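You operate a simulated robot arm through the tools that you are given. There is no shell and no other tool.

Carry out the task below with a simulated robot arm. There is one attempt and no reset: what you move stays moved.

TASK
Prime the middle of the panel in the sled.
Fine: load the pen in the primer tin; pen back in its holder, primer lid shut. Set down upright: primer pen. Where these are worked on the way, their far stop is far enough and under half their travel is too little: primer lid. A coat counts when it lies all over at full strength: go over it till it gets no stronger.

It is judged by the outcome, as a careful person would: the job done as asked, and still so three seconds after it is handed in. It fails if anything else is knocked over, pushed out of place, dropped, spilled or broken. A push-on lid holds only when it is set on centred and level and pressed home; a screw cap is set on level and turned clockwise until tight.

THE ROBOT
A 6-joint arm with a three-finger gripper, fixed in place. Base frame: the origin is at the foot of the arm, x ahead of it, y to its left, z up; the work surface is at about z = 850. Units: mm, degrees, N and s.
Its first joint turns from -166.0 to 166.0 degrees. Payload 4.89 kg.
The TCP is the grasp point between the finger pads, 30 mm short of the fingertips. In the tool frame z runs along the fingers and y along their closing line. Largest opening 164 mm; the body of the gripper starts 125 mm behind the TCP.
Orientation is that of the tool frame in the base frame, as a unit quaternion [x, y, z, w]. With the fingers straight down and closing along the base's y, the tool's x points along the base's -x, its y along +y and its z along -z.

THE INTERFACE
- The arm moves only by the tool step_arm. Its argument "motion" is a list of rows, each a list of 7 numbers: the shift along the tool's x, y, z in mm, then the turn, a rotation vector about the tool's x, y, z in degrees, then the gripper command, from -1 (shut) to 1 (fully open), values between in proportion. In form: [[x, y, z, wx, wy, wz, gripper], ...]. A call has 1 to 20 rows; each row is the pose to reach, as a shift and turn from the pose commanded when the call began, along the tool's axes at that moment. Each row takes 0.2 s and may step no farther than 50 mm and 8.6 degrees from the row before; otherwise, or with a gripper value out of range, the whole call is refused. A pose out of reach is approached as far as the arm can. The call stops where the force on the tool passes 40 N (or 10 N more than at its start, if that is more) or the arm is blocked; 0.2 s more then pass. Each finger travels about 108 mm/s and halts on what it meets, pressing with about 40 N; the grip force reading is that of the motor and also rises with nothing between the fingers. The clock runs only during rows and for 0.2 s after the last one: add rows that repeat a pose to give the fingers time. The reply holds the time, the measured pose of the TCP, the force on the tool along the base axes, the opening and the grip force, in the units named above and with some noise, with the torque about the TCP (base axes, N m) and any sound that the robot's microphone picked up, and new pictures: "views" is both (left out), scene, wrist or none.
- Cameras (640 x 400 px; columns grow to the right, rows downward): "scene" is fixed at [50.7, 500.7, 1509.1]; the picture's right is [-0.47, -0.88, 0.00], its down [-0.29, 0.16, -0.94] and it looks along [0.83, -0.45, -0.33] (base axes); focal length 328 px, centre (320, 200). "wrist" rides on the gripper at [76, -2, -152] in the tool frame; the picture's right is [0.02, 1.00, 0.00], its down [-0.88, 0.02, -0.47] and it looks along [-0.47, 0.01, 0.88] (tool axes); focal length 247 px, centre (320, 200). There is no depth. A picture from a camera that has moved, and an enlarged one, comes with that camera's place and axes in the base frame and with its lens.
- move_column(by): slides the trunk up (or, below 0, down) by that many mm; the arm rides with it, the base frame stays. It gives what a move gives, with no picture.
- inspect(camera, box): a new picture of the part [left, top, right, bottom] of that camera's present view, enlarged. The clock stands still meanwhile.
- job_done(): hands the job in; it is judged then, once.

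Places have to be worked out from the pictures, the camera data and where the tool is seen. Open the gripper and draw the arm clear of the work before you hand the job in, unless the task says otherwise.

The tools are called after "Emit:" as name(argument=value, ...) on one line, values as JSON. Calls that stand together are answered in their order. step_arm: Moves the arm, as the interface text tells. Its arguments: {"type":"object","properties":{"motion":{"type":"array"},"views":{"type":"string","enum":["both","scene","wrist","none"]}},"required":["motion"]} The other tools are called the same way: move_column (by) slides the trunk up or down; inspect (camera, box) takes an enlarged picture of a part of a camera's view; job_done () hands the job in.

At the start:

```text
time: 0.0
position: [665.0, -170.4, 1250.2]
tool_rot: [0.0, 1.0, 0.001, 0.0]
force: [-0.4, -1.1, 0.2]
moment: [0.0, 0.01, 0.03]
grip_width: 163.9
grasp_force: 0.1
trunk travel left (down, up): [-175.0, 215.0]
```

scene: 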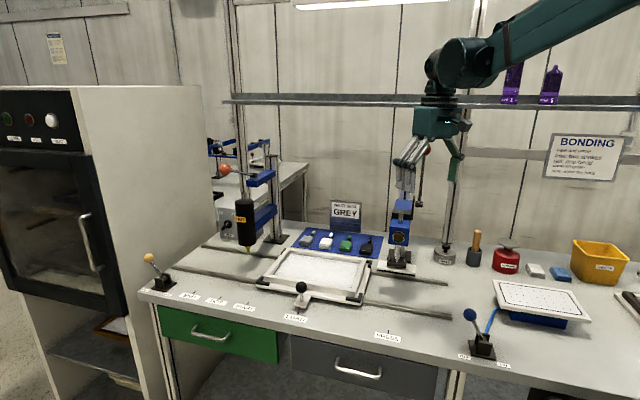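
wrist: 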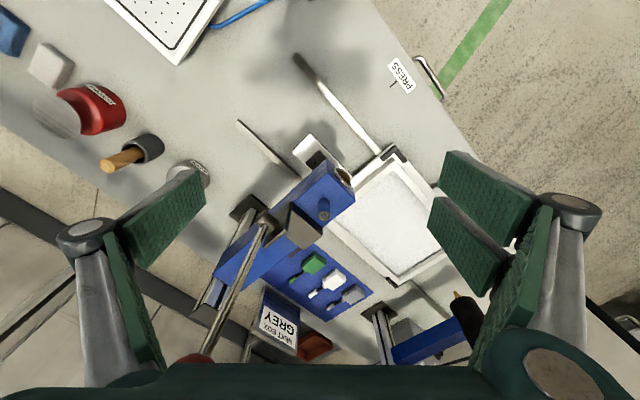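

I'll look closely at the bench first: the sled, the primer tin and the pen in its holder.

Emit:
inspect(camera="scene", box=[420, 220, 640, 360])

Emit:
inspect(camera="scene", box=[230, 180, 450, 330])

Emit:
inspect(camera="wrist", box=[0, 0, 240, 200])

Emit:
inspect(camera="wrist", box=[220, 40, 480, 340])

Emit:
inspect(camera="scene", box=[130, 230, 330, 340])

Emit:
inspect(camera="scene", box=[540, 125, 640, 190])

```text
2.86 times, centred on (530, 290) of scene
camera zoom: at [50.7, 500.7, 1509.1], right [-0.47, -0.88, 0.0], down [-0.29, 0.16, -0.94], along [0.83, -0.45, -0.33], focal length 938 px, centre (-280, -57)
```

zoom: 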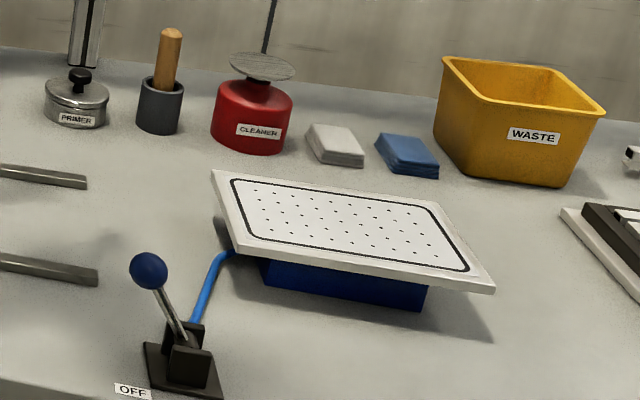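

```text
2.67 times, centred on (340, 255) of scene
camera zoom: at [50.7, 500.7, 1509.1], right [-0.47, -0.88, 0.0], down [-0.29, 0.16, -0.94], along [0.83, -0.45, -0.33], focal length 875 px, centre (267, 53)
```

zoom: 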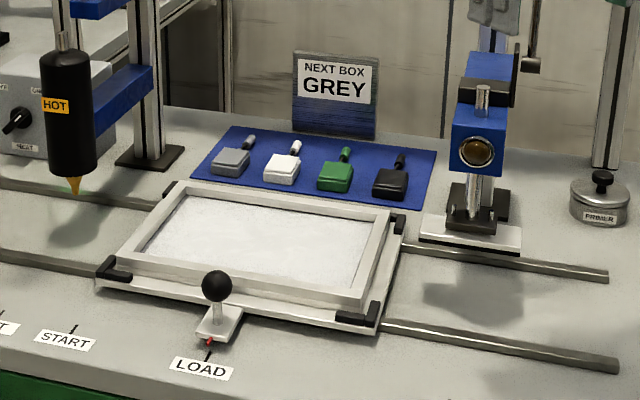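

```text
2.00 times, centred on (120, 100) of wrist
camera zoom: at [590.0, -172.1, 1404.2], right [-0.02, 1.0, 0.0], down [0.88, 0.02, 0.47], along [0.47, 0.01, -0.88], focal length 494 px, centre (720, 400)
```

zoom: 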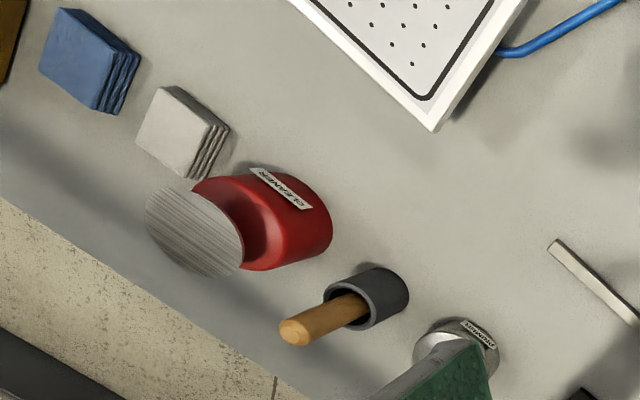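

```text
1.33 times, centred on (350, 190) of wrist
camera zoom: at [590.0, -172.1, 1404.2], right [-0.02, 1.0, 0.0], down [0.88, 0.02, 0.47], along [0.47, 0.01, -0.88], focal length 329 px, centre (280, 213)
```

zoom: 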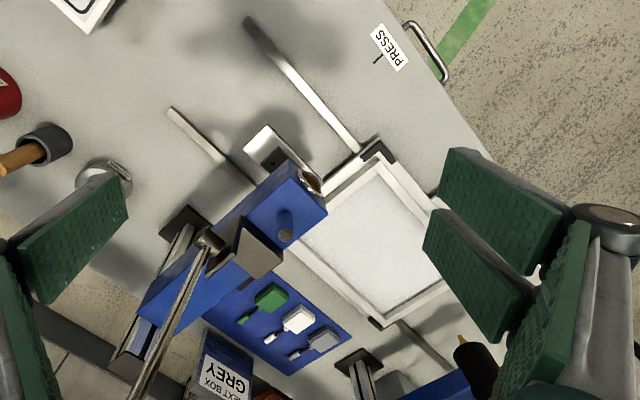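

```text
3.20 times, centred on (230, 285) of scene
camera zoom: at [50.7, 500.7, 1509.1], right [-0.47, -0.88, 0.0], down [-0.29, 0.16, -0.94], along [0.83, -0.45, -0.33], focal length 1050 px, centre (608, -72)
```

zoom: 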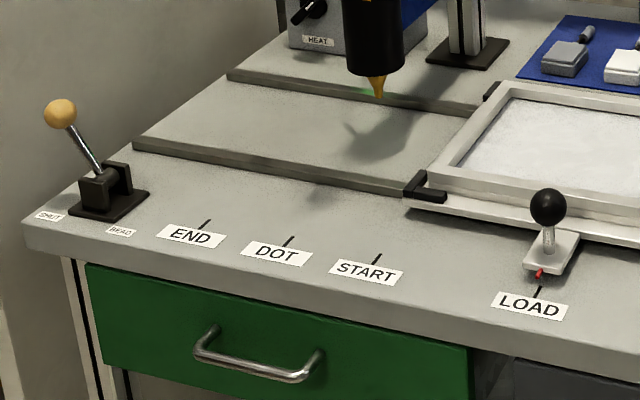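

```text
6.15 times, centred on (590, 158) of scene
camera zoom: at [50.7, 500.7, 1509.1], right [-0.47, -0.88, 0.0], down [-0.29, 0.16, -0.94], along [0.83, -0.45, -0.33], focal length 2020 px, centre (-1342, 462)
```

zoom: 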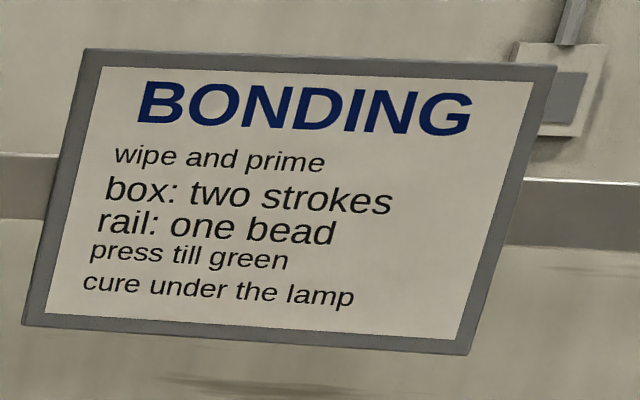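

The bench sits at 45° to the base. I place the tin near (820,-472), the pen holder near (763,-563), the panel centre near (945,20), and the press lever's ball near (758,-246,1318). I'll keep clear of the lever and move over to look at the tin and pen from closer.

Emit:
step_arm(motion=[[30, -35, 5, 0, 0, 0, 1], [45, -80, 10, 0, 0, 0, 1], [45, -130, 20, 0, 0, 0, 1], [45, -178, 30, 0, 0, 0, 1], [45, -225, 40, 0, 0, 0, 1], [45, -260, 50, 0, 0, 0, 1], [10, -270, 75, 0, 0, 0, 1], [-25, -280, 105, 0, 0, 0, 1], [-45, -290, 130, 0, 0, 0, 1], [-45, -290, 130, 0, 0, 0, 1]])

```text
refused: row 3 steps farther than a row can; nothing moved
```

One step came out just over 50 mm, so I'll use smaller steps on the same path.

Emit:
step_arm(motion=[[30, -30, 5, 0, 0, 0, 1], [45, -70, 10, 0, 0, 0, 1], [45, -115, 20, 0, 0, 0, 1], [45, -160, 30, 0, 0, 0, 1], [45, -205, 40, 0, 0, 0, 1], [45, -250, 50, 0, 0, 0, 1], [10, -270, 75, 0, 0, 0, 1], [-25, -280, 105, 0, 0, 0, 1], [-45, -290, 130, 0, 0, 0, 1], [-45, -290, 130, 0, 0, 0, 1]])

```text
time: 2.2
position: [710.3, -462.7, 1120.2]
tool_rot: [0.0, 1.0, -0.001, 0.0]
force: [0.6, -1.9, -0.2]
moment: [0.06, 0.18, -0.02]
grip_width: 163.9
grasp_force: 0.1
trunk travel left (down, up): [-175.0, 215.0]
camera wrist: at [634.9, -464.1, 1273.4], right [-0.02, 1.0, 0.0], down [0.88, 0.02, 0.47], along [0.47, 0.01, -0.88], focal length 247 px, centre (320, 200)
```

scene: 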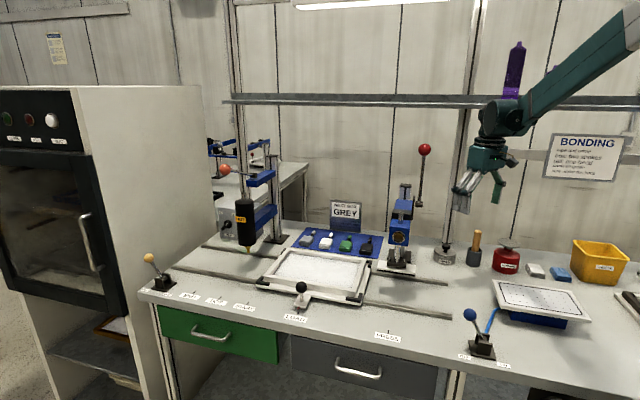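
wrist: 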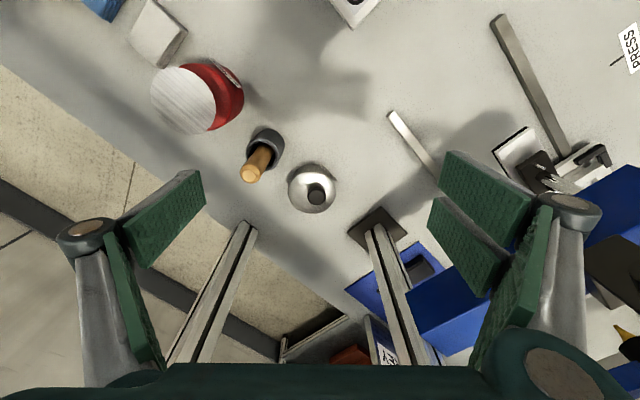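

Now I'll enlarge the tin and pen holder in the wrist view.

Emit:
inspect(camera="wrist", box=[220, 110, 360, 240])

Emit:
inspect(camera="scene", box=[420, 220, 520, 280])

Emit:
inspect(camera="scene", box=[370, 100, 560, 280])

```text
3.08 times, centred on (290, 175) of wrist
camera zoom: at [634.9, -464.1, 1273.4], right [-0.02, 1.0, 0.0], down [0.88, 0.02, 0.47], along [0.47, 0.01, -0.88], focal length 760 px, centre (412, 277)
```

zoom: 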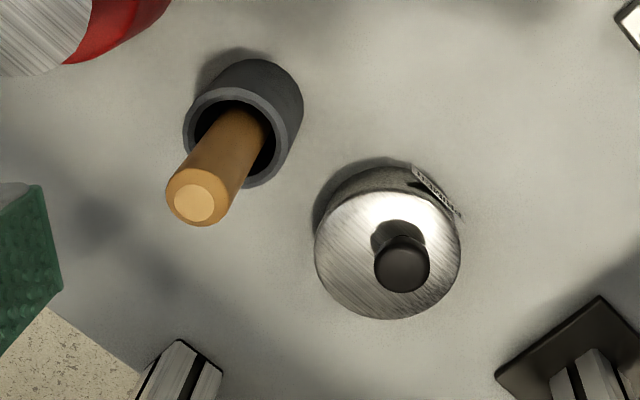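

```text
6.40 times, centred on (470, 250) of scene
camera zoom: at [50.7, 500.7, 1509.1], right [-0.47, -0.88, 0.0], down [-0.29, 0.16, -0.94], along [0.83, -0.45, -0.33], focal length 2101 px, centre (-640, -120)
```

zoom: 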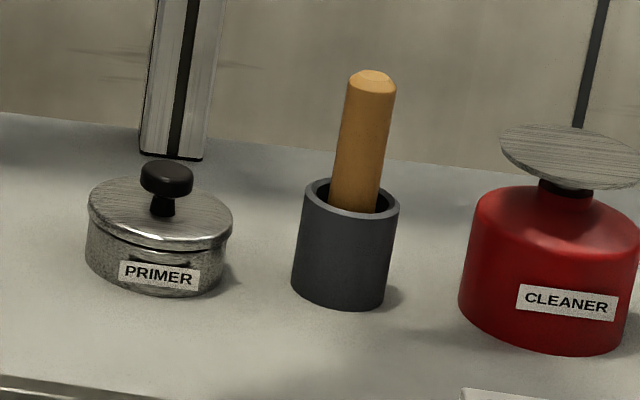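

```text
2.22 times, centred on (465, 190) of scene
camera zoom: at [50.7, 500.7, 1509.1], right [-0.47, -0.88, 0.0], down [-0.29, 0.16, -0.94], along [0.83, -0.45, -0.33], focal length 730 px, centre (-2, 222)
```

zoom: 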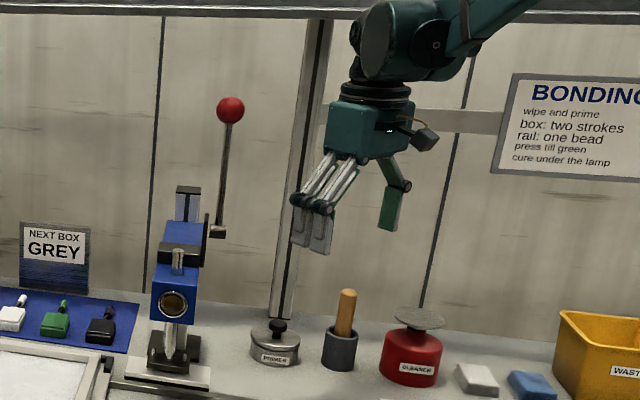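

The tin has a round lid about 83 mm across, its top near (826,-474,887), with a knob in the middle. The pen handle stands near (755,-551) with its top at about z 990. I'll yaw 45° to line up with the bench, narrow the gripper and look at the tin from its front to see how the lid works.

Emit:
step_arm(motion=[[-5, 5, 0, 0, 0, 8, 0.5], [-10, 10, 0, 0, 0, 16, 0.2], [-20, 15, 10, 0, 0, 24, 0], [-35, 20, 30, 0, 0, 32, 0], [-50, 25, 60, 0, 0, 40, 0], [-65, 30, 90, 0, 0, 45, 0], [-75, 30, 120, 0, 0, 45, 0], [-75, 30, 120, 0, 0, 45, 0]])

```text
time: 4.0
position: [787.0, -431.6, 1000.0]
tool_rot: [0.383, 0.924, 0.0, 0.0]
force: [-0.2, -0.2, -1.0]
moment: [0.04, 0.04, 0.02]
grip_width: 81.7
grasp_force: 0.0
trunk travel left (down, up): [-175.0, 215.0]
camera wrist: at [732.4, -379.0, 1153.5], right [0.69, 0.72, 0.0], down [0.64, -0.61, 0.47], along [0.34, -0.33, -0.88], focal length 247 px, centre (320, 200)
```

scene: 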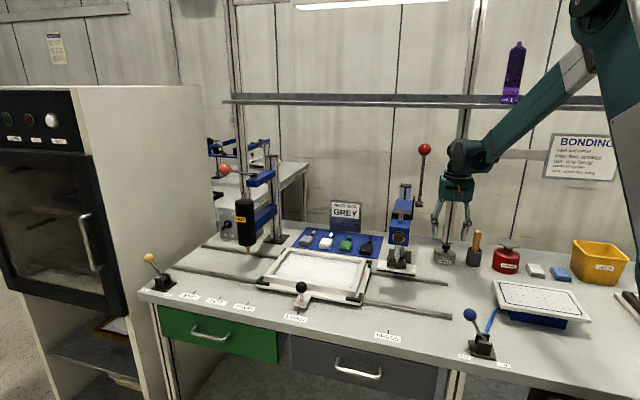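
wrist: 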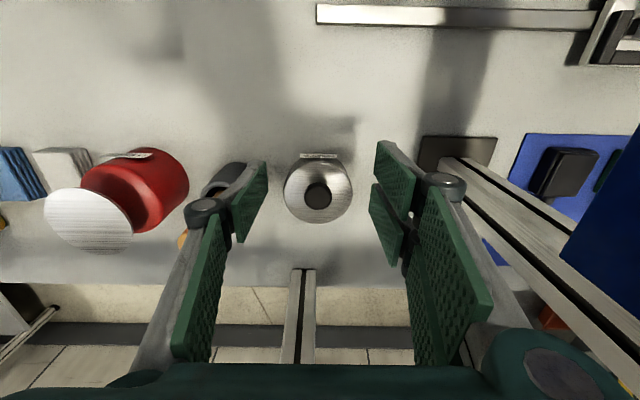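

Emit:
inspect(camera="wrist", box=[270, 140, 370, 240])

Emit:
inspect(camera="scene", box=[425, 190, 525, 280])

```text
4.00 times, centred on (320, 190) of wrist
camera zoom: at [732.4, -379.0, 1153.5], right [0.69, 0.72, 0.0], down [0.64, -0.61, 0.47], along [0.34, -0.33, -0.88], focal length 988 px, centre (320, 240)
```

zoom: 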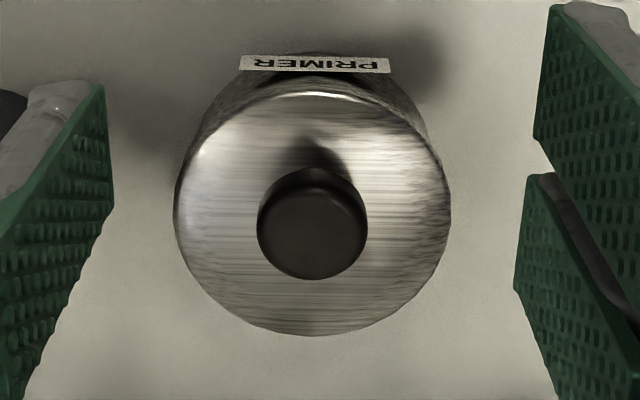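

```text
4.44 times, centred on (475, 235) of scene
camera zoom: at [50.7, 500.7, 1509.1], right [-0.47, -0.88, 0.0], down [-0.29, 0.16, -0.94], along [0.83, -0.45, -0.33], focal length 1459 px, centre (-369, 44)
```

zoom: 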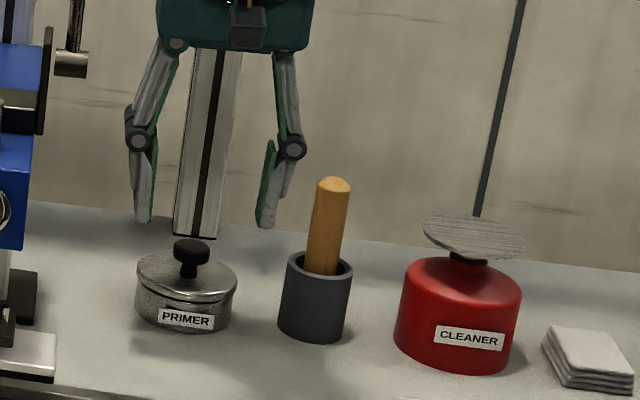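

The lid shows no separate hinge part, but the knob sits about 11 mm forward of the lid's centre, at about (820,-467) against (827,-474.5). That suggests a hinge at the back. I'll move above the knob and check alignment before going down.

Emit:
step_arm(motion=[[-25, -1, 0, 0, 0, 0, 0], [-48.4, -1.7, 0, 0, 0, 0, 0], [-48.4, -1.7, 30, 0, 0, 0, -0.2], [-48.4, -1.7, 45, 0, 0, 0, -0.2], [-48.4, -1.7, 45, 0, 0, 0, -0.2]])

```text
time: 5.2
position: [818.8, -465.6, 954.0]
tool_rot: [0.383, 0.924, 0.0, 0.0]
force: [0.0, 0.1, -0.2]
moment: [0.03, 0.03, 0.02]
grip_width: 65.8
grasp_force: 0.1
trunk travel left (down, up): [-175.0, 215.0]
camera wrist: at [763.8, -413.1, 1108.6], right [0.69, 0.72, 0.0], down [0.64, -0.61, 0.47], along [0.34, -0.33, -0.88], focal length 247 px, centre (320, 200)
```

scene: 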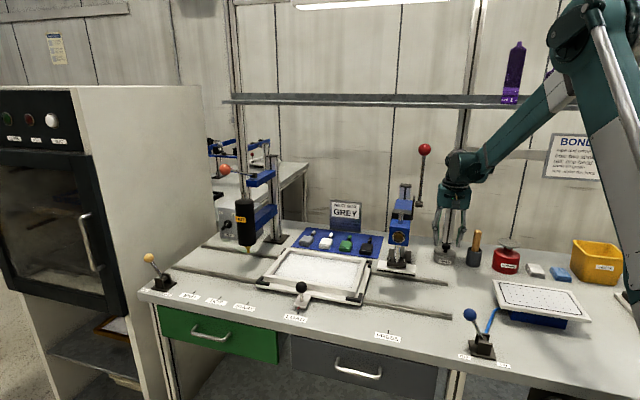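
wrist: 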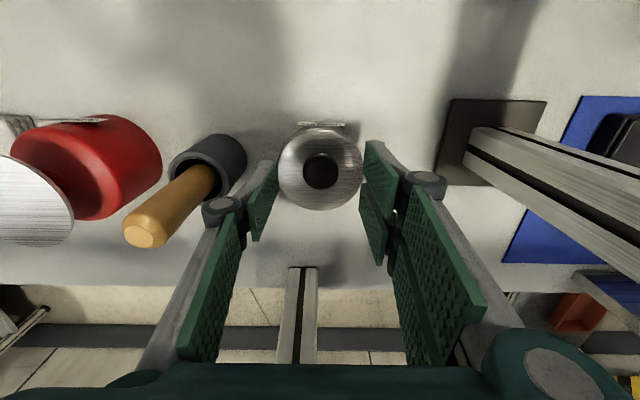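

Emit:
inspect(camera="wrist", box=[240, 110, 400, 250])

Emit:
inspect(camera="scene", box=[425, 190, 505, 270])

```text
2.86 times, centred on (320, 180) of wrist
camera zoom: at [763.8, -413.1, 1108.6], right [0.69, 0.72, 0.0], down [0.64, -0.61, 0.47], along [0.34, -0.33, -0.88], focal length 706 px, centre (320, 257)
```

zoom: 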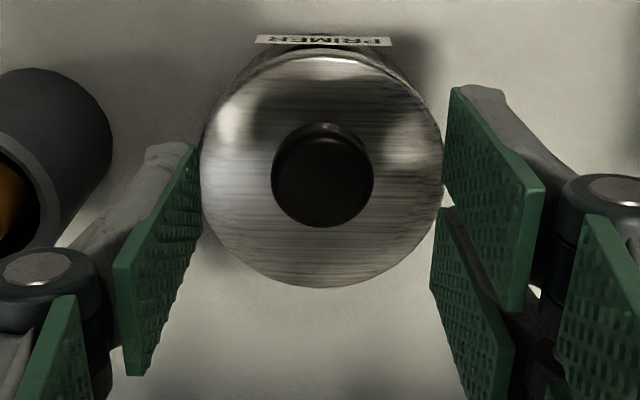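

```text
5.00 times, centred on (465, 230) of scene
camera zoom: at [50.7, 500.7, 1509.1], right [-0.47, -0.88, 0.0], down [-0.29, 0.16, -0.94], along [0.83, -0.45, -0.33], focal length 1641 px, centre (-405, 50)
```

zoom: 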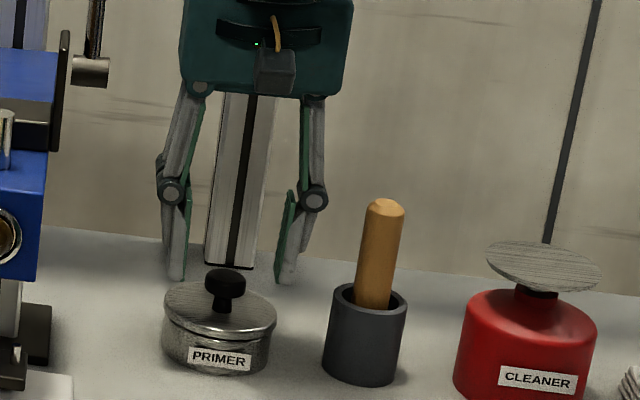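

The knob is centred between the fingers and about 2 mm further back than the TCP. I'll lower so the tips stop just above the lid, then close on the knob.

Emit:
step_arm(motion=[[-2.5, 0.3, 15, 0, 0, 0, -0.2], [-2.5, 0.3, 27, 0, 0, 0, -0.2], [-2.5, 0.3, 27, 0, 0, 0, -0.2]], views="scene")

Emit:
inspect(camera="scene", box=[425, 200, 495, 270])

```text
time: 6.0
position: [820.1, -467.7, 927.5]
tool_rot: [0.382, 0.924, 0.001, 0.0]
force: [-0.4, 1.0, 0.3]
moment: [0.01, 0.02, 0.01]
grip_width: 65.6
grasp_force: 0.1
trunk travel left (down, up): [-175.0, 215.0]
```

scene: 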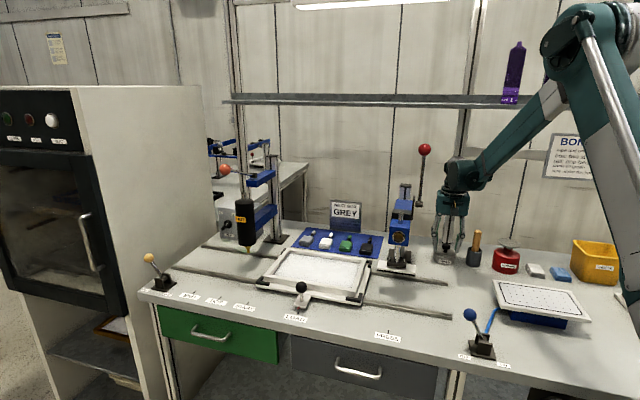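

```text
5.71 times, centred on (460, 235) of scene
camera zoom: at [50.7, 500.7, 1509.1], right [-0.47, -0.88, 0.0], down [-0.29, 0.16, -0.94], along [0.83, -0.45, -0.33], focal length 1876 px, centre (-480, 0)
```

zoom: 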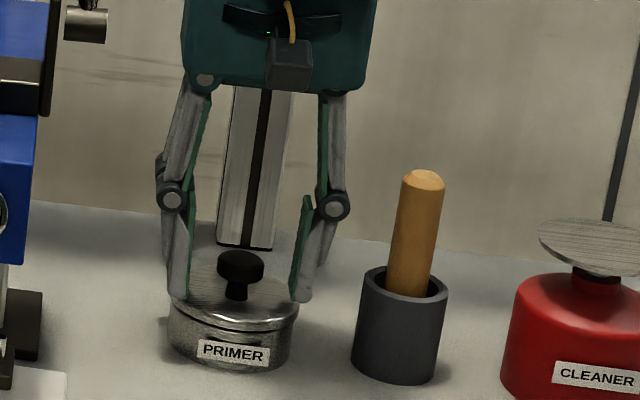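

The tips straddle the knob just above the lid, so I'll close on it.

Emit:
step_arm(motion=[[0, 0, 0, 0, 0, 0, -0.5], [0, 0, 0, 0, 0, 0, -0.8], [0, 0, 0, 0, 0, 0, -0.8]], views="wrist")

```text
time: 6.8
position: [820.6, -466.7, 928.1]
tool_rot: [0.382, 0.924, 0.0, 0.001]
force: [-2.0, -1.1, -1.1]
moment: [0.08, 0.09, 0.04]
grip_width: 28.3
grasp_force: 44.8
trunk travel left (down, up): [-175.0, 215.0]
camera wrist: at [766.3, -414.7, 1081.6], right [0.69, 0.72, 0.0], down [0.64, -0.61, 0.47], along [0.34, -0.33, -0.88], focal length 247 px, centre (320, 200)
```

wrist: 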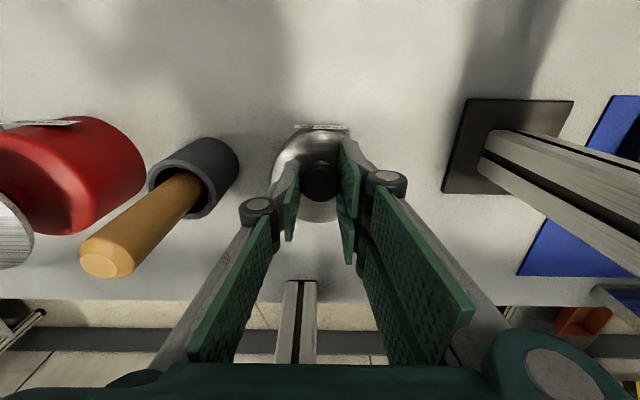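

Knob gripped at 28.3 mm. I'll try a small lift about a hinge at the back rim and read the forces.

Emit:
step_arm(motion=[[-1.5, 0, -1.8, 0, 2, 0, -0.8], [-3.05, 0, -3.5, 0, 4, 0, -0.8], [-3.05, 0, -3.5, 0, 4, 0, -0.8]], views="scene")

Emit:
inspect(camera="scene", box=[425, 200, 495, 270])

```text
time: 7.6
position: [822.5, -469.8, 931.7]
tool_rot: [0.382, 0.923, 0.013, -0.033]
force: [-3.7, -2.4, -17.0]
moment: [0.53, 0.73, 0.11]
grip_width: 28.4
grasp_force: 45.1
trunk travel left (down, up): [-175.0, 215.0]
```

scene: 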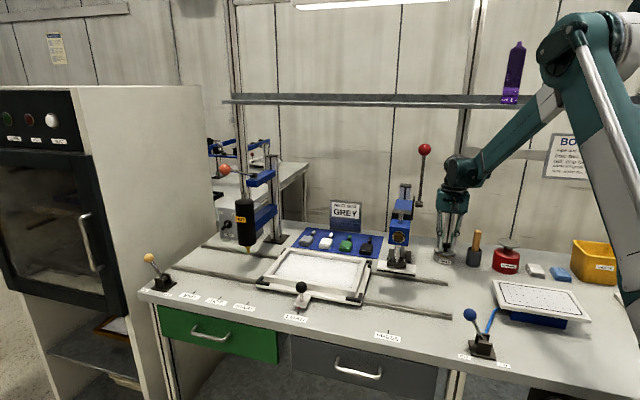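

```text
5.71 times, centred on (460, 235) of scene
camera zoom: at [50.7, 500.7, 1509.1], right [-0.47, -0.88, 0.0], down [-0.29, 0.16, -0.94], along [0.83, -0.45, -0.33], focal length 1876 px, centre (-480, 0)
```

zoom: 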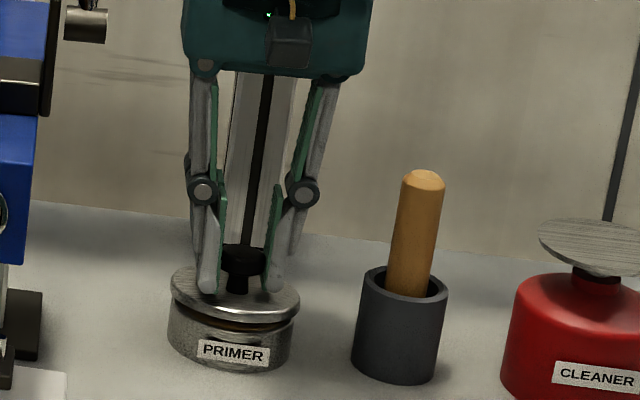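

The lid's front edge has lifted. I'll enlarge to see which way it tilts.

Emit:
inspect(camera="scene", box=[438, 238, 468, 268])

Emit:
inspect(camera="wrist", box=[240, 100, 400, 250])

```text
13.33 times, centred on (453, 253) of scene
camera zoom: at [50.7, 500.7, 1509.1], right [-0.47, -0.88, 0.0], down [-0.29, 0.16, -0.94], along [0.83, -0.45, -0.33], focal length 4377 px, centre (-1453, -507)
```

zoom: 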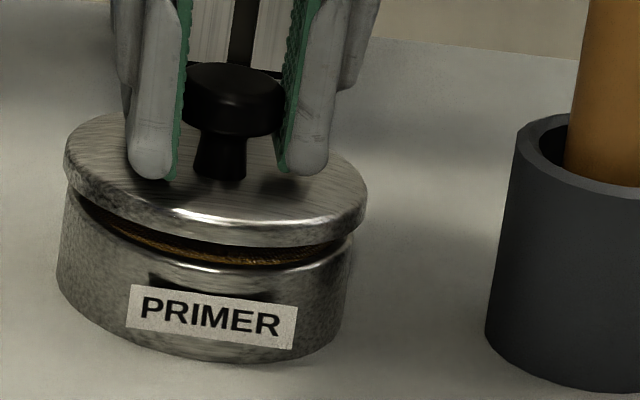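

```text
2.67 times, centred on (320, 175) of wrist
camera zoom: at [776.3, -424.7, 1090.4], right [0.69, 0.72, 0.0], down [0.66, -0.63, 0.41], along [0.3, -0.28, -0.91], focal length 659 px, centre (320, 267)
```

zoom: 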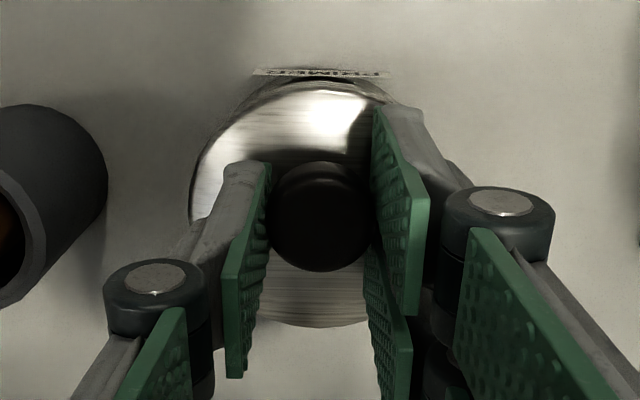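

It's a hinge at the back. The 17 N pull and its moment suggest the true radius is slightly shorter than I assumed, so I'll continue the arc with a smaller radius.

Emit:
step_arm(motion=[[-3.05, 0, -2.9, 0, 4, 0, -0.8], [-6.3, 0, -5.9, 0, 8, 0, -0.8], [-6.3, 0, -5.9, 0, 8, 0, -0.8]], views="none")

Emit:
inspect(camera="scene", box=[428, 218, 478, 268])

```text
time: 8.4
position: [827.8, -473.0, 938.2]
tool_rot: [0.38, 0.919, 0.041, -0.097]
force: [4.0, -5.6, 3.3]
moment: [-0.37, -0.45, 0.07]
grip_width: 28.4
grasp_force: 45.1
trunk travel left (down, up): [-175.0, 215.0]
```

```text
8.00 times, centred on (453, 243) of scene
camera zoom: at [50.7, 500.7, 1509.1], right [-0.47, -0.88, 0.0], down [-0.29, 0.16, -0.94], along [0.83, -0.45, -0.33], focal length 2626 px, centre (-744, -144)
```

zoom: 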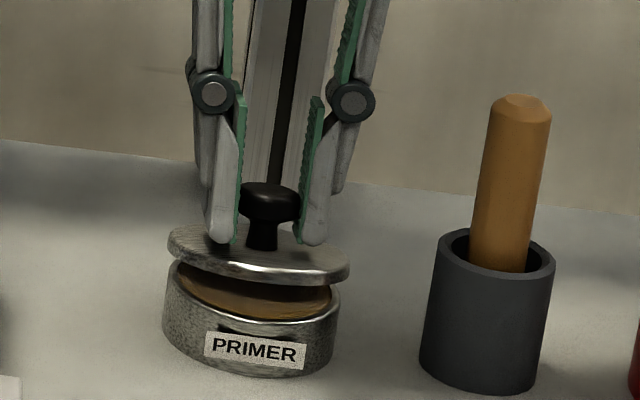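

The hinge radius is about 50 mm and forces are low. I'll take it to 20° of tilt, keeping clear of the post behind.

Emit:
step_arm(motion=[[-3.05, 0, -3.39, 0, 4, 0, -0.8], [-6.33, 0, -6.55, 0, 8, 0, -0.8], [-6.33, 0, -6.55, 0, 8, 0, -0.8]], views="both")

Emit:
inspect(camera="scene", box=[418, 168, 508, 268])

```text
time: 9.2
position: [831.8, -479.8, 942.7]
tool_rot: [0.377, 0.91, 0.066, -0.161]
force: [7.0, 2.8, 11.4]
moment: [-0.3, -0.59, -0.08]
grip_width: 28.1
grasp_force: 44.7
trunk travel left (down, up): [-175.0, 215.0]
camera wrist: at [818.3, -467.0, 1114.0], right [0.69, 0.72, 0.01], down [0.71, -0.69, 0.14], along [0.11, -0.09, -0.99], focal length 247 px, centre (320, 200)
```

scene: 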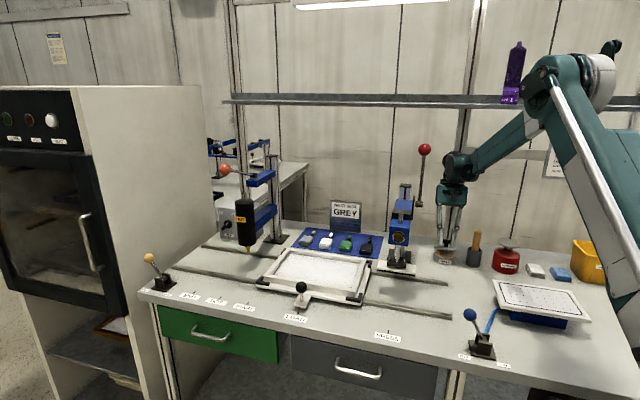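
wrist: 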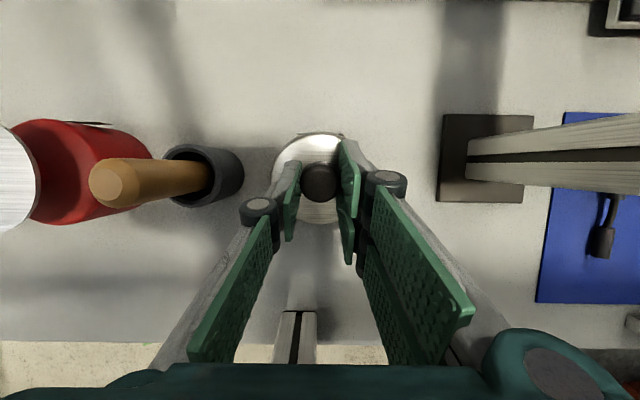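

```text
4.00 times, centred on (463, 218) of scene
camera zoom: at [50.7, 500.7, 1509.1], right [-0.47, -0.88, 0.0], down [-0.29, 0.16, -0.94], along [0.83, -0.45, -0.33], focal length 1313 px, centre (-252, 128)
```

zoom: 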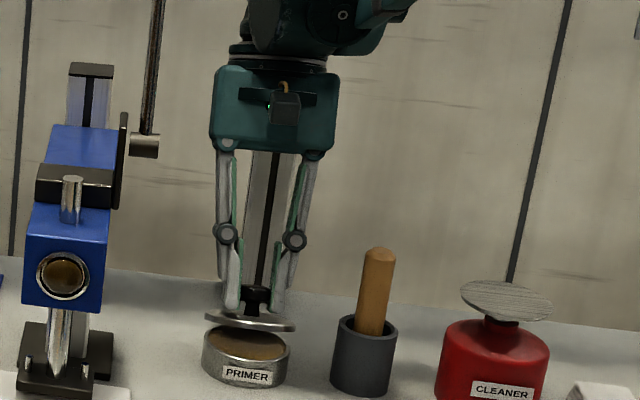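

The lid is at about 20° and the post limits further gripper tilt. I'll hold the tilt and follow the knob's arc so the knob pivots between the pads.

Emit:
step_arm(motion=[[-2.1, 0, -4.3, 0, 0, 0, -0.8], [-4.3, 0, -8.4, 0, 0, 0, -0.8], [-7.0, 0, -12.2, 0, 0, 0, -0.8], [-9.85, 0, -15.9, 0, 0, 0, -0.8], [-9.85, 0, -15.9, 0, 0, 0, -0.8]], views="wrist")

Emit:
inspect(camera="scene", box=[418, 188, 498, 268])

```text
time: 10.4
position: [839.4, -484.9, 950.9]
tool_rot: [0.377, 0.91, 0.066, -0.16]
force: [-14.1, -2.8, -19.0]
moment: [0.54, 0.78, 0.12]
grip_width: 28.8
grasp_force: 44.8
trunk travel left (down, up): [-175.0, 215.0]
camera wrist: at [824.5, -472.5, 1121.5], right [0.69, 0.72, 0.01], down [0.71, -0.69, 0.15], along [0.11, -0.1, -0.99], focal length 247 px, centre (320, 200)
```

wrist: 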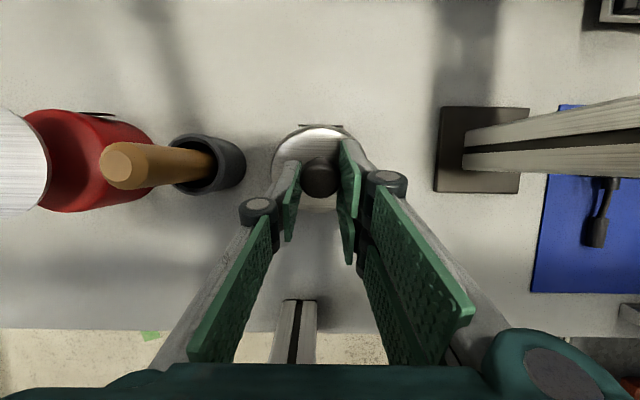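

```text
5.00 times, centred on (458, 228) of scene
camera zoom: at [50.7, 500.7, 1509.1], right [-0.47, -0.88, 0.0], down [-0.29, 0.16, -0.94], along [0.83, -0.45, -0.33], focal length 1641 px, centre (-370, 60)
```

zoom: 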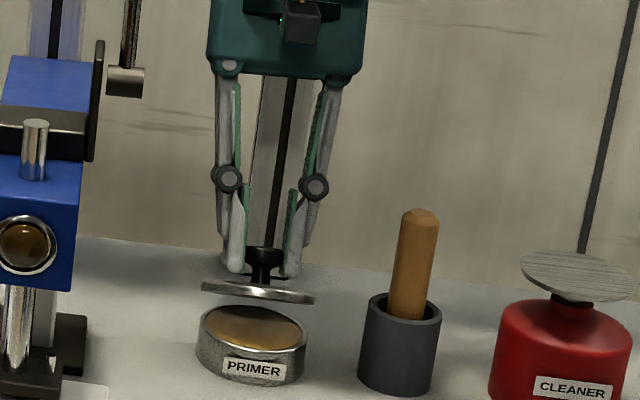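

The pads hold the knob against pivoting, with nearly 1 Nm of moment. I'll ease the grip slightly and see whether the clamping force drops.

Emit:
step_arm(motion=[[0, 0, 0, 0, 0, 0, -0.665], [0, 0, 0, 0, 0, 0, -0.66]], views="none")

Emit:
inspect(camera="scene", box=[418, 188, 498, 268])

```text
time: 11.0
position: [839.7, -485.8, 950.8]
tool_rot: [0.376, 0.91, 0.065, -0.16]
force: [-15.4, -13.0, -22.1]
moment: [0.36, 0.71, 0.18]
grip_width: 28.8
grasp_force: 44.9
trunk travel left (down, up): [-175.0, 215.0]
```

```text
5.00 times, centred on (458, 228) of scene
camera zoom: at [50.7, 500.7, 1509.1], right [-0.47, -0.88, 0.0], down [-0.29, 0.16, -0.94], along [0.83, -0.45, -0.33], focal length 1641 px, centre (-370, 60)
```

zoom: 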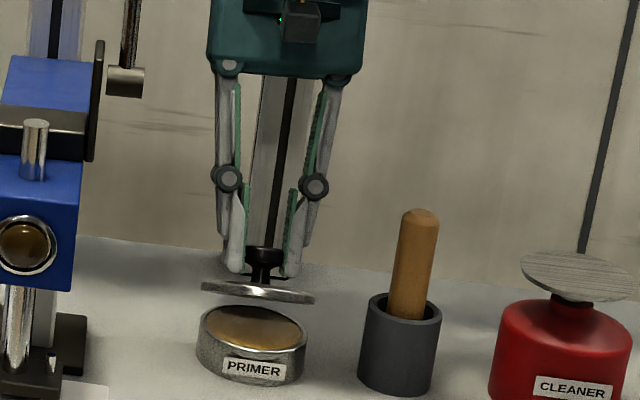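

The TCP track shows the lid at about 33° with the tool at 20°, so the knob is pivoting in the pads with manageable friction. I'll continue the arc while bringing the tool back toward vertical to stay clear of the post.

Emit:
step_arm(motion=[[-2.5, 0, -3.2, 0, -2.5, 0, -0.8], [-5, 0, -6.4, 0, -5, 0, -0.8], [-8, 0, -8.9, 0, -7.5, 0, -0.8], [-11, 0, -11.2, 0, -10, 0, -0.8], [-11, 0, -11.2, 0, -10, 0, -0.8]], views="wrist")

Emit:
inspect(camera="scene", box=[418, 188, 498, 268])

```text
time: 12.2
position: [852.6, -498.2, 963.7]
tool_rot: [0.382, 0.92, 0.033, -0.08]
force: [-3.8, 17.0, 12.7]
moment: [0.81, 0.57, -0.08]
grip_width: 28.7
grasp_force: 44.8
trunk travel left (down, up): [-175.0, 215.0]
camera wrist: at [817.3, -465.6, 1127.3], right [0.69, 0.72, 0.0], down [0.68, -0.66, 0.31], along [0.23, -0.21, -0.95], focal length 247 px, centre (320, 200)
```

wrist: 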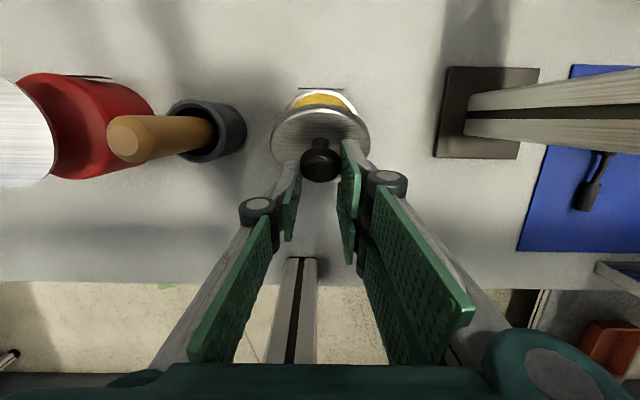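

```text
5.00 times, centred on (458, 228) of scene
camera zoom: at [50.7, 500.7, 1509.1], right [-0.47, -0.88, 0.0], down [-0.29, 0.16, -0.94], along [0.83, -0.45, -0.33], focal length 1641 px, centre (-370, 60)
```

zoom: 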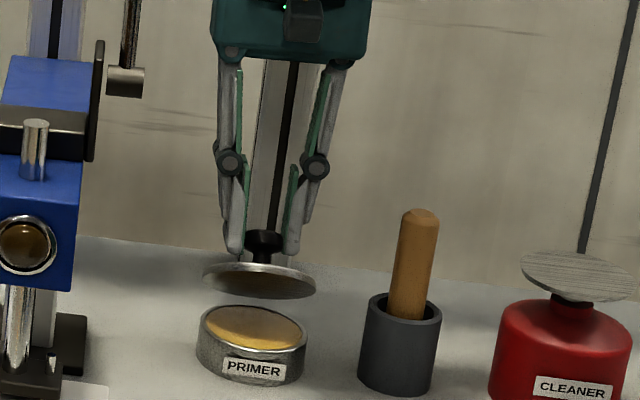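

The lid is around 55° and still turning. I'll carry on over the top of the arc.

Emit:
step_arm(motion=[[-3.5, 0, -2.5, 0, -2.5, 0, -0.8], [-7.1, 0, -4.2, 0, -5, 0, -0.8], [-11, 0, -4.5, 0, -7.5, 0, -0.8], [-15, 0, -4.5, 0, -10, 0, -0.8], [-15, 0, -4.5, 0, -10, 0, -0.8]], views="wrist")

Emit:
inspect(camera="scene", box=[418, 188, 498, 268])

```text
time: 13.1
position: [871.9, -497.2, 960.3]
tool_rot: [0.379, 0.925, 0.012, -0.015]
force: [56.7, 53.8, -11.8]
moment: [0.92, -1.37, -2.37]
grip_width: 0.0
grasp_force: 45.0
trunk travel left (down, up): [-175.0, 215.0]
stopped in row 4: the force on the tool passed its limit at 66 N (the readings are from after the stop); the commanded pose is now the measured one
camera wrist: at [819.8, -450.1, 1117.8], right [0.69, 0.73, 0.01], down [0.65, -0.62, 0.44], along [0.33, -0.29, -0.9], focal length 247 px, centre (320, 200)
```

wrist: 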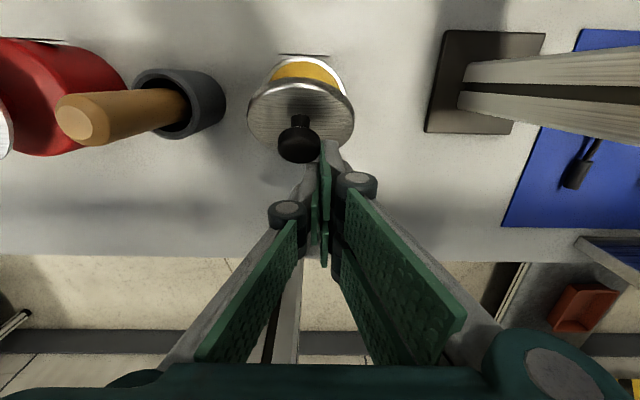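

```text
5.00 times, centred on (458, 228) of scene
camera zoom: at [50.7, 500.7, 1509.1], right [-0.47, -0.88, 0.0], down [-0.29, 0.16, -0.94], along [0.83, -0.45, -0.33], focal length 1641 px, centre (-370, 60)
```

zoom: 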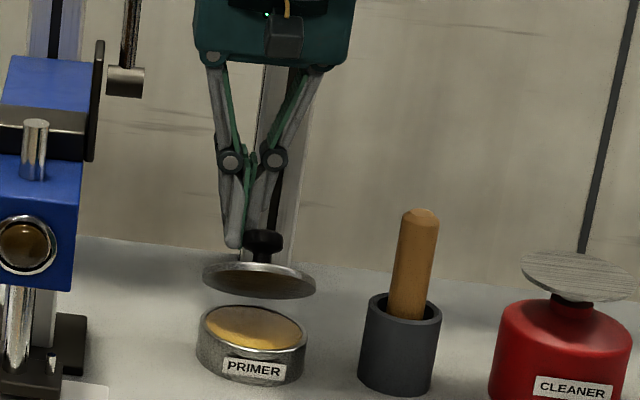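

The knob slipped out and the fingers closed beside it, but the lid is still standing open. I'll ease off sideways to remove the side load and see whether the lid stays by itself.

Emit:
step_arm(motion=[[0, 5, 0, 0, 0, 0, -1], [0, 12, -2, 0, 0, 0, -1], [0, 15, -20, 0, 0, 0, -1], [0, 15, -40, 0, 0, 0, -1]], views="wrist")

Emit:
inspect(camera="scene", box=[418, 188, 498, 268])

```text
time: 14.1
position: [875.9, -495.9, 1002.6]
tool_rot: [0.382, 0.924, 0.009, -0.017]
force: [0.5, 0.7, 0.1]
moment: [0.03, 0.11, 0.01]
grip_width: 0.0
grasp_force: 39.5
trunk travel left (down, up): [-175.0, 215.0]
camera wrist: at [824.5, -448.4, 1159.3], right [0.69, 0.72, 0.01], down [0.65, -0.62, 0.44], along [0.32, -0.3, -0.9], focal length 247 px, centre (320, 200)
```

wrist: 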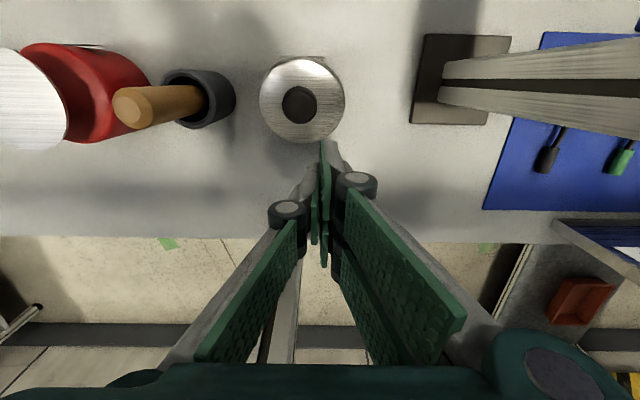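

```text
5.00 times, centred on (458, 228) of scene
camera zoom: at [50.7, 500.7, 1509.1], right [-0.47, -0.88, 0.0], down [-0.29, 0.16, -0.94], along [0.83, -0.45, -0.33], focal length 1641 px, centre (-370, 60)
```

zoom: 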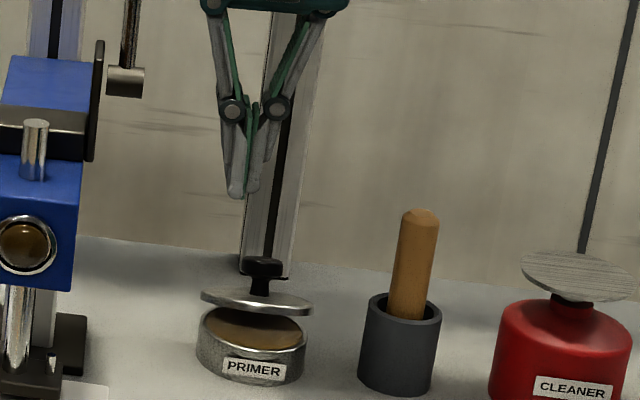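

The lid is coming back down. I'll wait a moment to see where it settles.

Emit:
step_arm(motion=[[0, 0, -5, 0, 0, 0, -0.5], [0, 0, -10, 0, 0, 0, -0.2], [0, 0, -10, 0, 0, 0, -0.2]], views="wrist")

Emit:
inspect(camera="scene", box=[418, 188, 498, 268])

```text
time: 14.9
position: [876.7, -496.2, 1013.5]
tool_rot: [0.382, 0.924, 0.01, -0.016]
force: [-0.7, 0.1, -0.1]
moment: [-0.02, 0.0, 0.0]
grip_width: 65.6
grasp_force: 0.0
trunk travel left (down, up): [-175.0, 215.0]
camera wrist: at [825.0, -448.0, 1169.7], right [0.69, 0.72, 0.01], down [0.65, -0.62, 0.44], along [0.32, -0.3, -0.9], focal length 247 px, centre (320, 200)
```

wrist: 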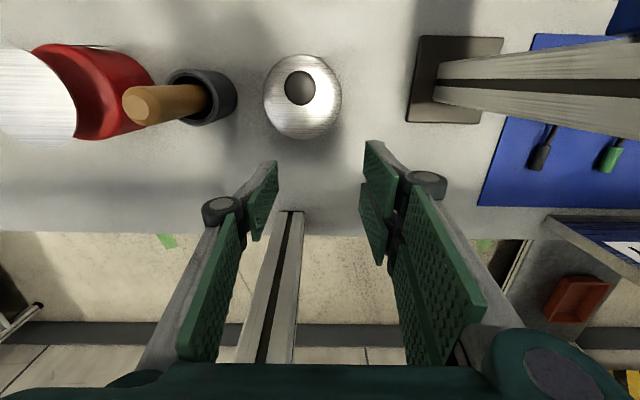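

```text
5.00 times, centred on (458, 228) of scene
camera zoom: at [50.7, 500.7, 1509.1], right [-0.47, -0.88, 0.0], down [-0.29, 0.16, -0.94], along [0.83, -0.45, -0.33], focal length 1641 px, centre (-370, 60)
```

zoom: 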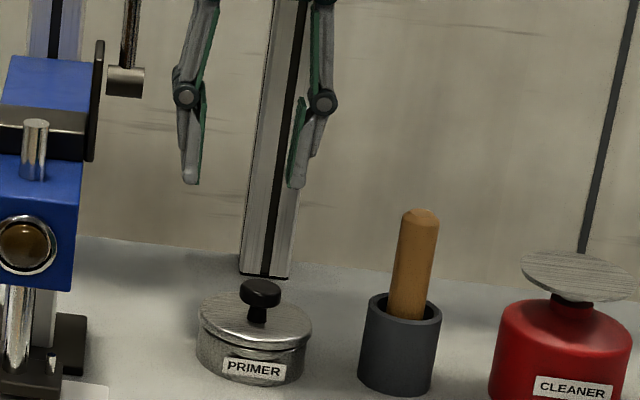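

The lid swung shut again under its own weight, slowly. Pivoting the knob made it creep out of the pads. This time I'll pinch it with the tool laid forward about 70° (body toward the bench front), so the gripper can turn rigidly with the lid through most of its swing. First I'll lay the tool over, high and in front of the tin.

Emit:
step_arm(motion=[[15, -2, -4, 0, -8, 0, -0.2], [30, -4, -8, 0, -16, 0, -0.3], [45, -6, -12, 0, -24, 0, -0.35], [60, -8, -15, 0, -32, 0, -0.39], [75, -11, -18, 0, -40, 0, -0.39], [90, -14, -18, 0, -48, 0, -0.39], [105, -16, -18, 0, -56, 0, -0.39], [118, -18, -18, 0, -64, 0, -0.39], [131, -19, -18, 0, -72, 0, -0.39], [131, -19, -18, 0, -72, 0, -0.39]])

```text
time: 17.1
position: [772.4, -418.1, 1036.7]
tool_rot: [0.314, 0.757, -0.216, 0.531]
force: [-0.3, -0.1, -0.1]
moment: [0.02, -0.03, 0.03]
grip_width: 49.9
grasp_force: 0.0
trunk travel left (down, up): [-175.0, 215.0]
camera wrist: at [651.2, -300.0, 1017.9], right [0.7, 0.71, -0.01], down [-0.09, 0.11, 0.99], along [0.71, -0.69, 0.14], focal length 247 px, centre (320, 200)
```

scene: 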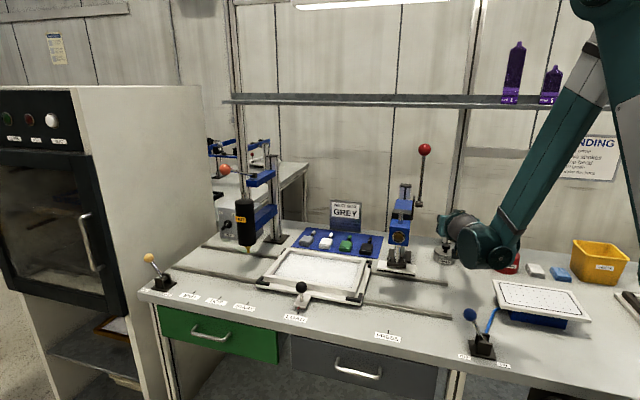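
wrist: 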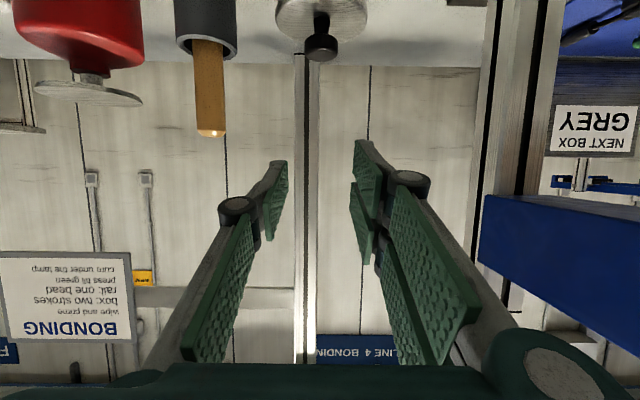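

The tool is lying at 70° in front of the tin. I'll check how close the wrist housing will come to the vacuum plate on the right before lowering.

Emit:
inspect(camera="scene", box=[400, 160, 640, 340])

```text
2.22 times, centred on (520, 250) of scene
camera zoom: at [50.7, 500.7, 1509.1], right [-0.47, -0.88, 0.0], down [-0.29, 0.16, -0.94], along [0.83, -0.45, -0.33], focal length 730 px, centre (-124, 89)
```

zoom: 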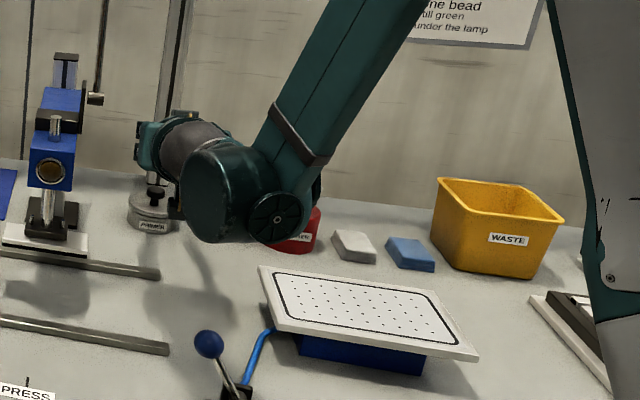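

At 70° the wrist housing would come within about 10 mm of the vacuum plate once lowered. I'll use 58° instead and go to a pre-grasp point 60 mm in front of the knob.

Emit:
step_arm(motion=[[0, 0, 0, 0, 6, 0, -0.39], [20, 0, 8, 0, 12, 0, -0.39], [50, -0.3, 19, 0, 12, 0, -0.39], [82.5, -0.5, 31.5, 0, 12, 0, -0.39], [82.5, -0.5, 31.5, 0, 12, 0, -0.39]])

Emit:
inspect(camera="wrist", box=[200, 20, 440, 220])

Emit:
inspect(camera="scene", box=[400, 160, 640, 340])

```text
time: 18.3
position: [772.8, -418.2, 948.8]
tool_rot: [0.336, 0.808, -0.183, 0.448]
force: [0.8, -0.2, -0.2]
moment: [-0.02, 0.0, -0.02]
grip_width: 49.8
grasp_force: 0.0
trunk travel left (down, up): [-175.0, 215.0]
camera wrist: at [651.4, -300.4, 965.6], right [0.7, 0.72, -0.01], down [0.06, -0.04, 1.0], along [0.71, -0.7, -0.07], focal length 247 px, centre (320, 200)
```

scene: 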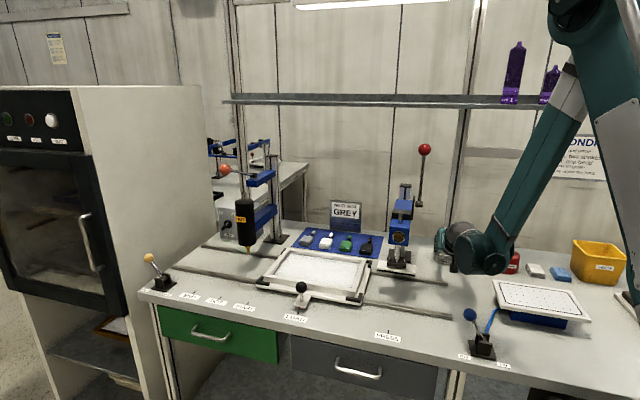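
wrist: 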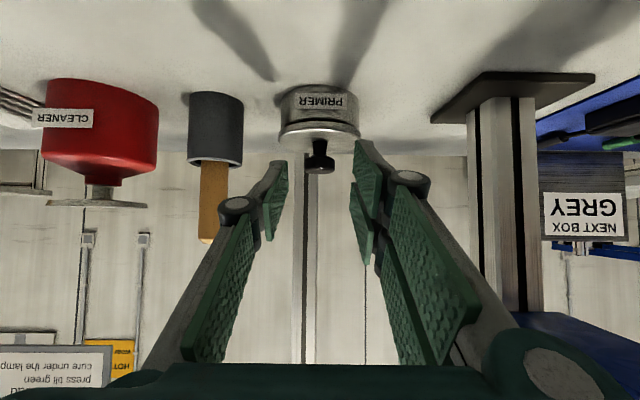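

```text
2.00 times, centred on (320, 120) of wrist
camera zoom: at [651.4, -300.4, 965.6], right [0.7, 0.72, -0.01], down [0.06, -0.04, 1.0], along [0.71, -0.7, -0.07], focal length 494 px, centre (320, 360)
```

zoom: 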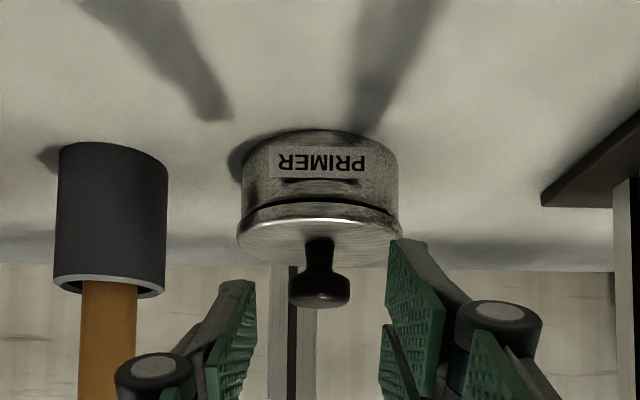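

```text
2.22 times, centred on (520, 250) of scene
camera zoom: at [50.7, 500.7, 1509.1], right [-0.47, -0.88, 0.0], down [-0.29, 0.16, -0.94], along [0.83, -0.45, -0.33], focal length 730 px, centre (-124, 89)
```

zoom: 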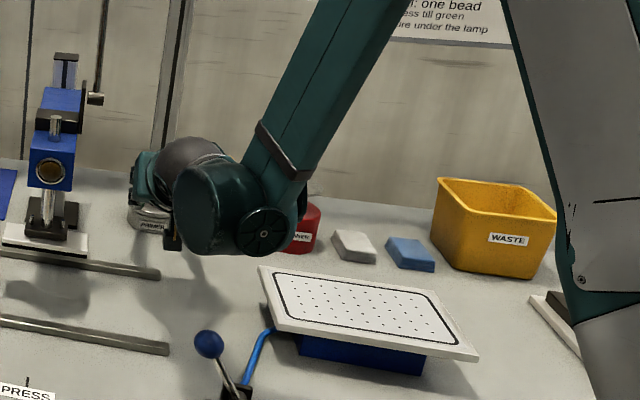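

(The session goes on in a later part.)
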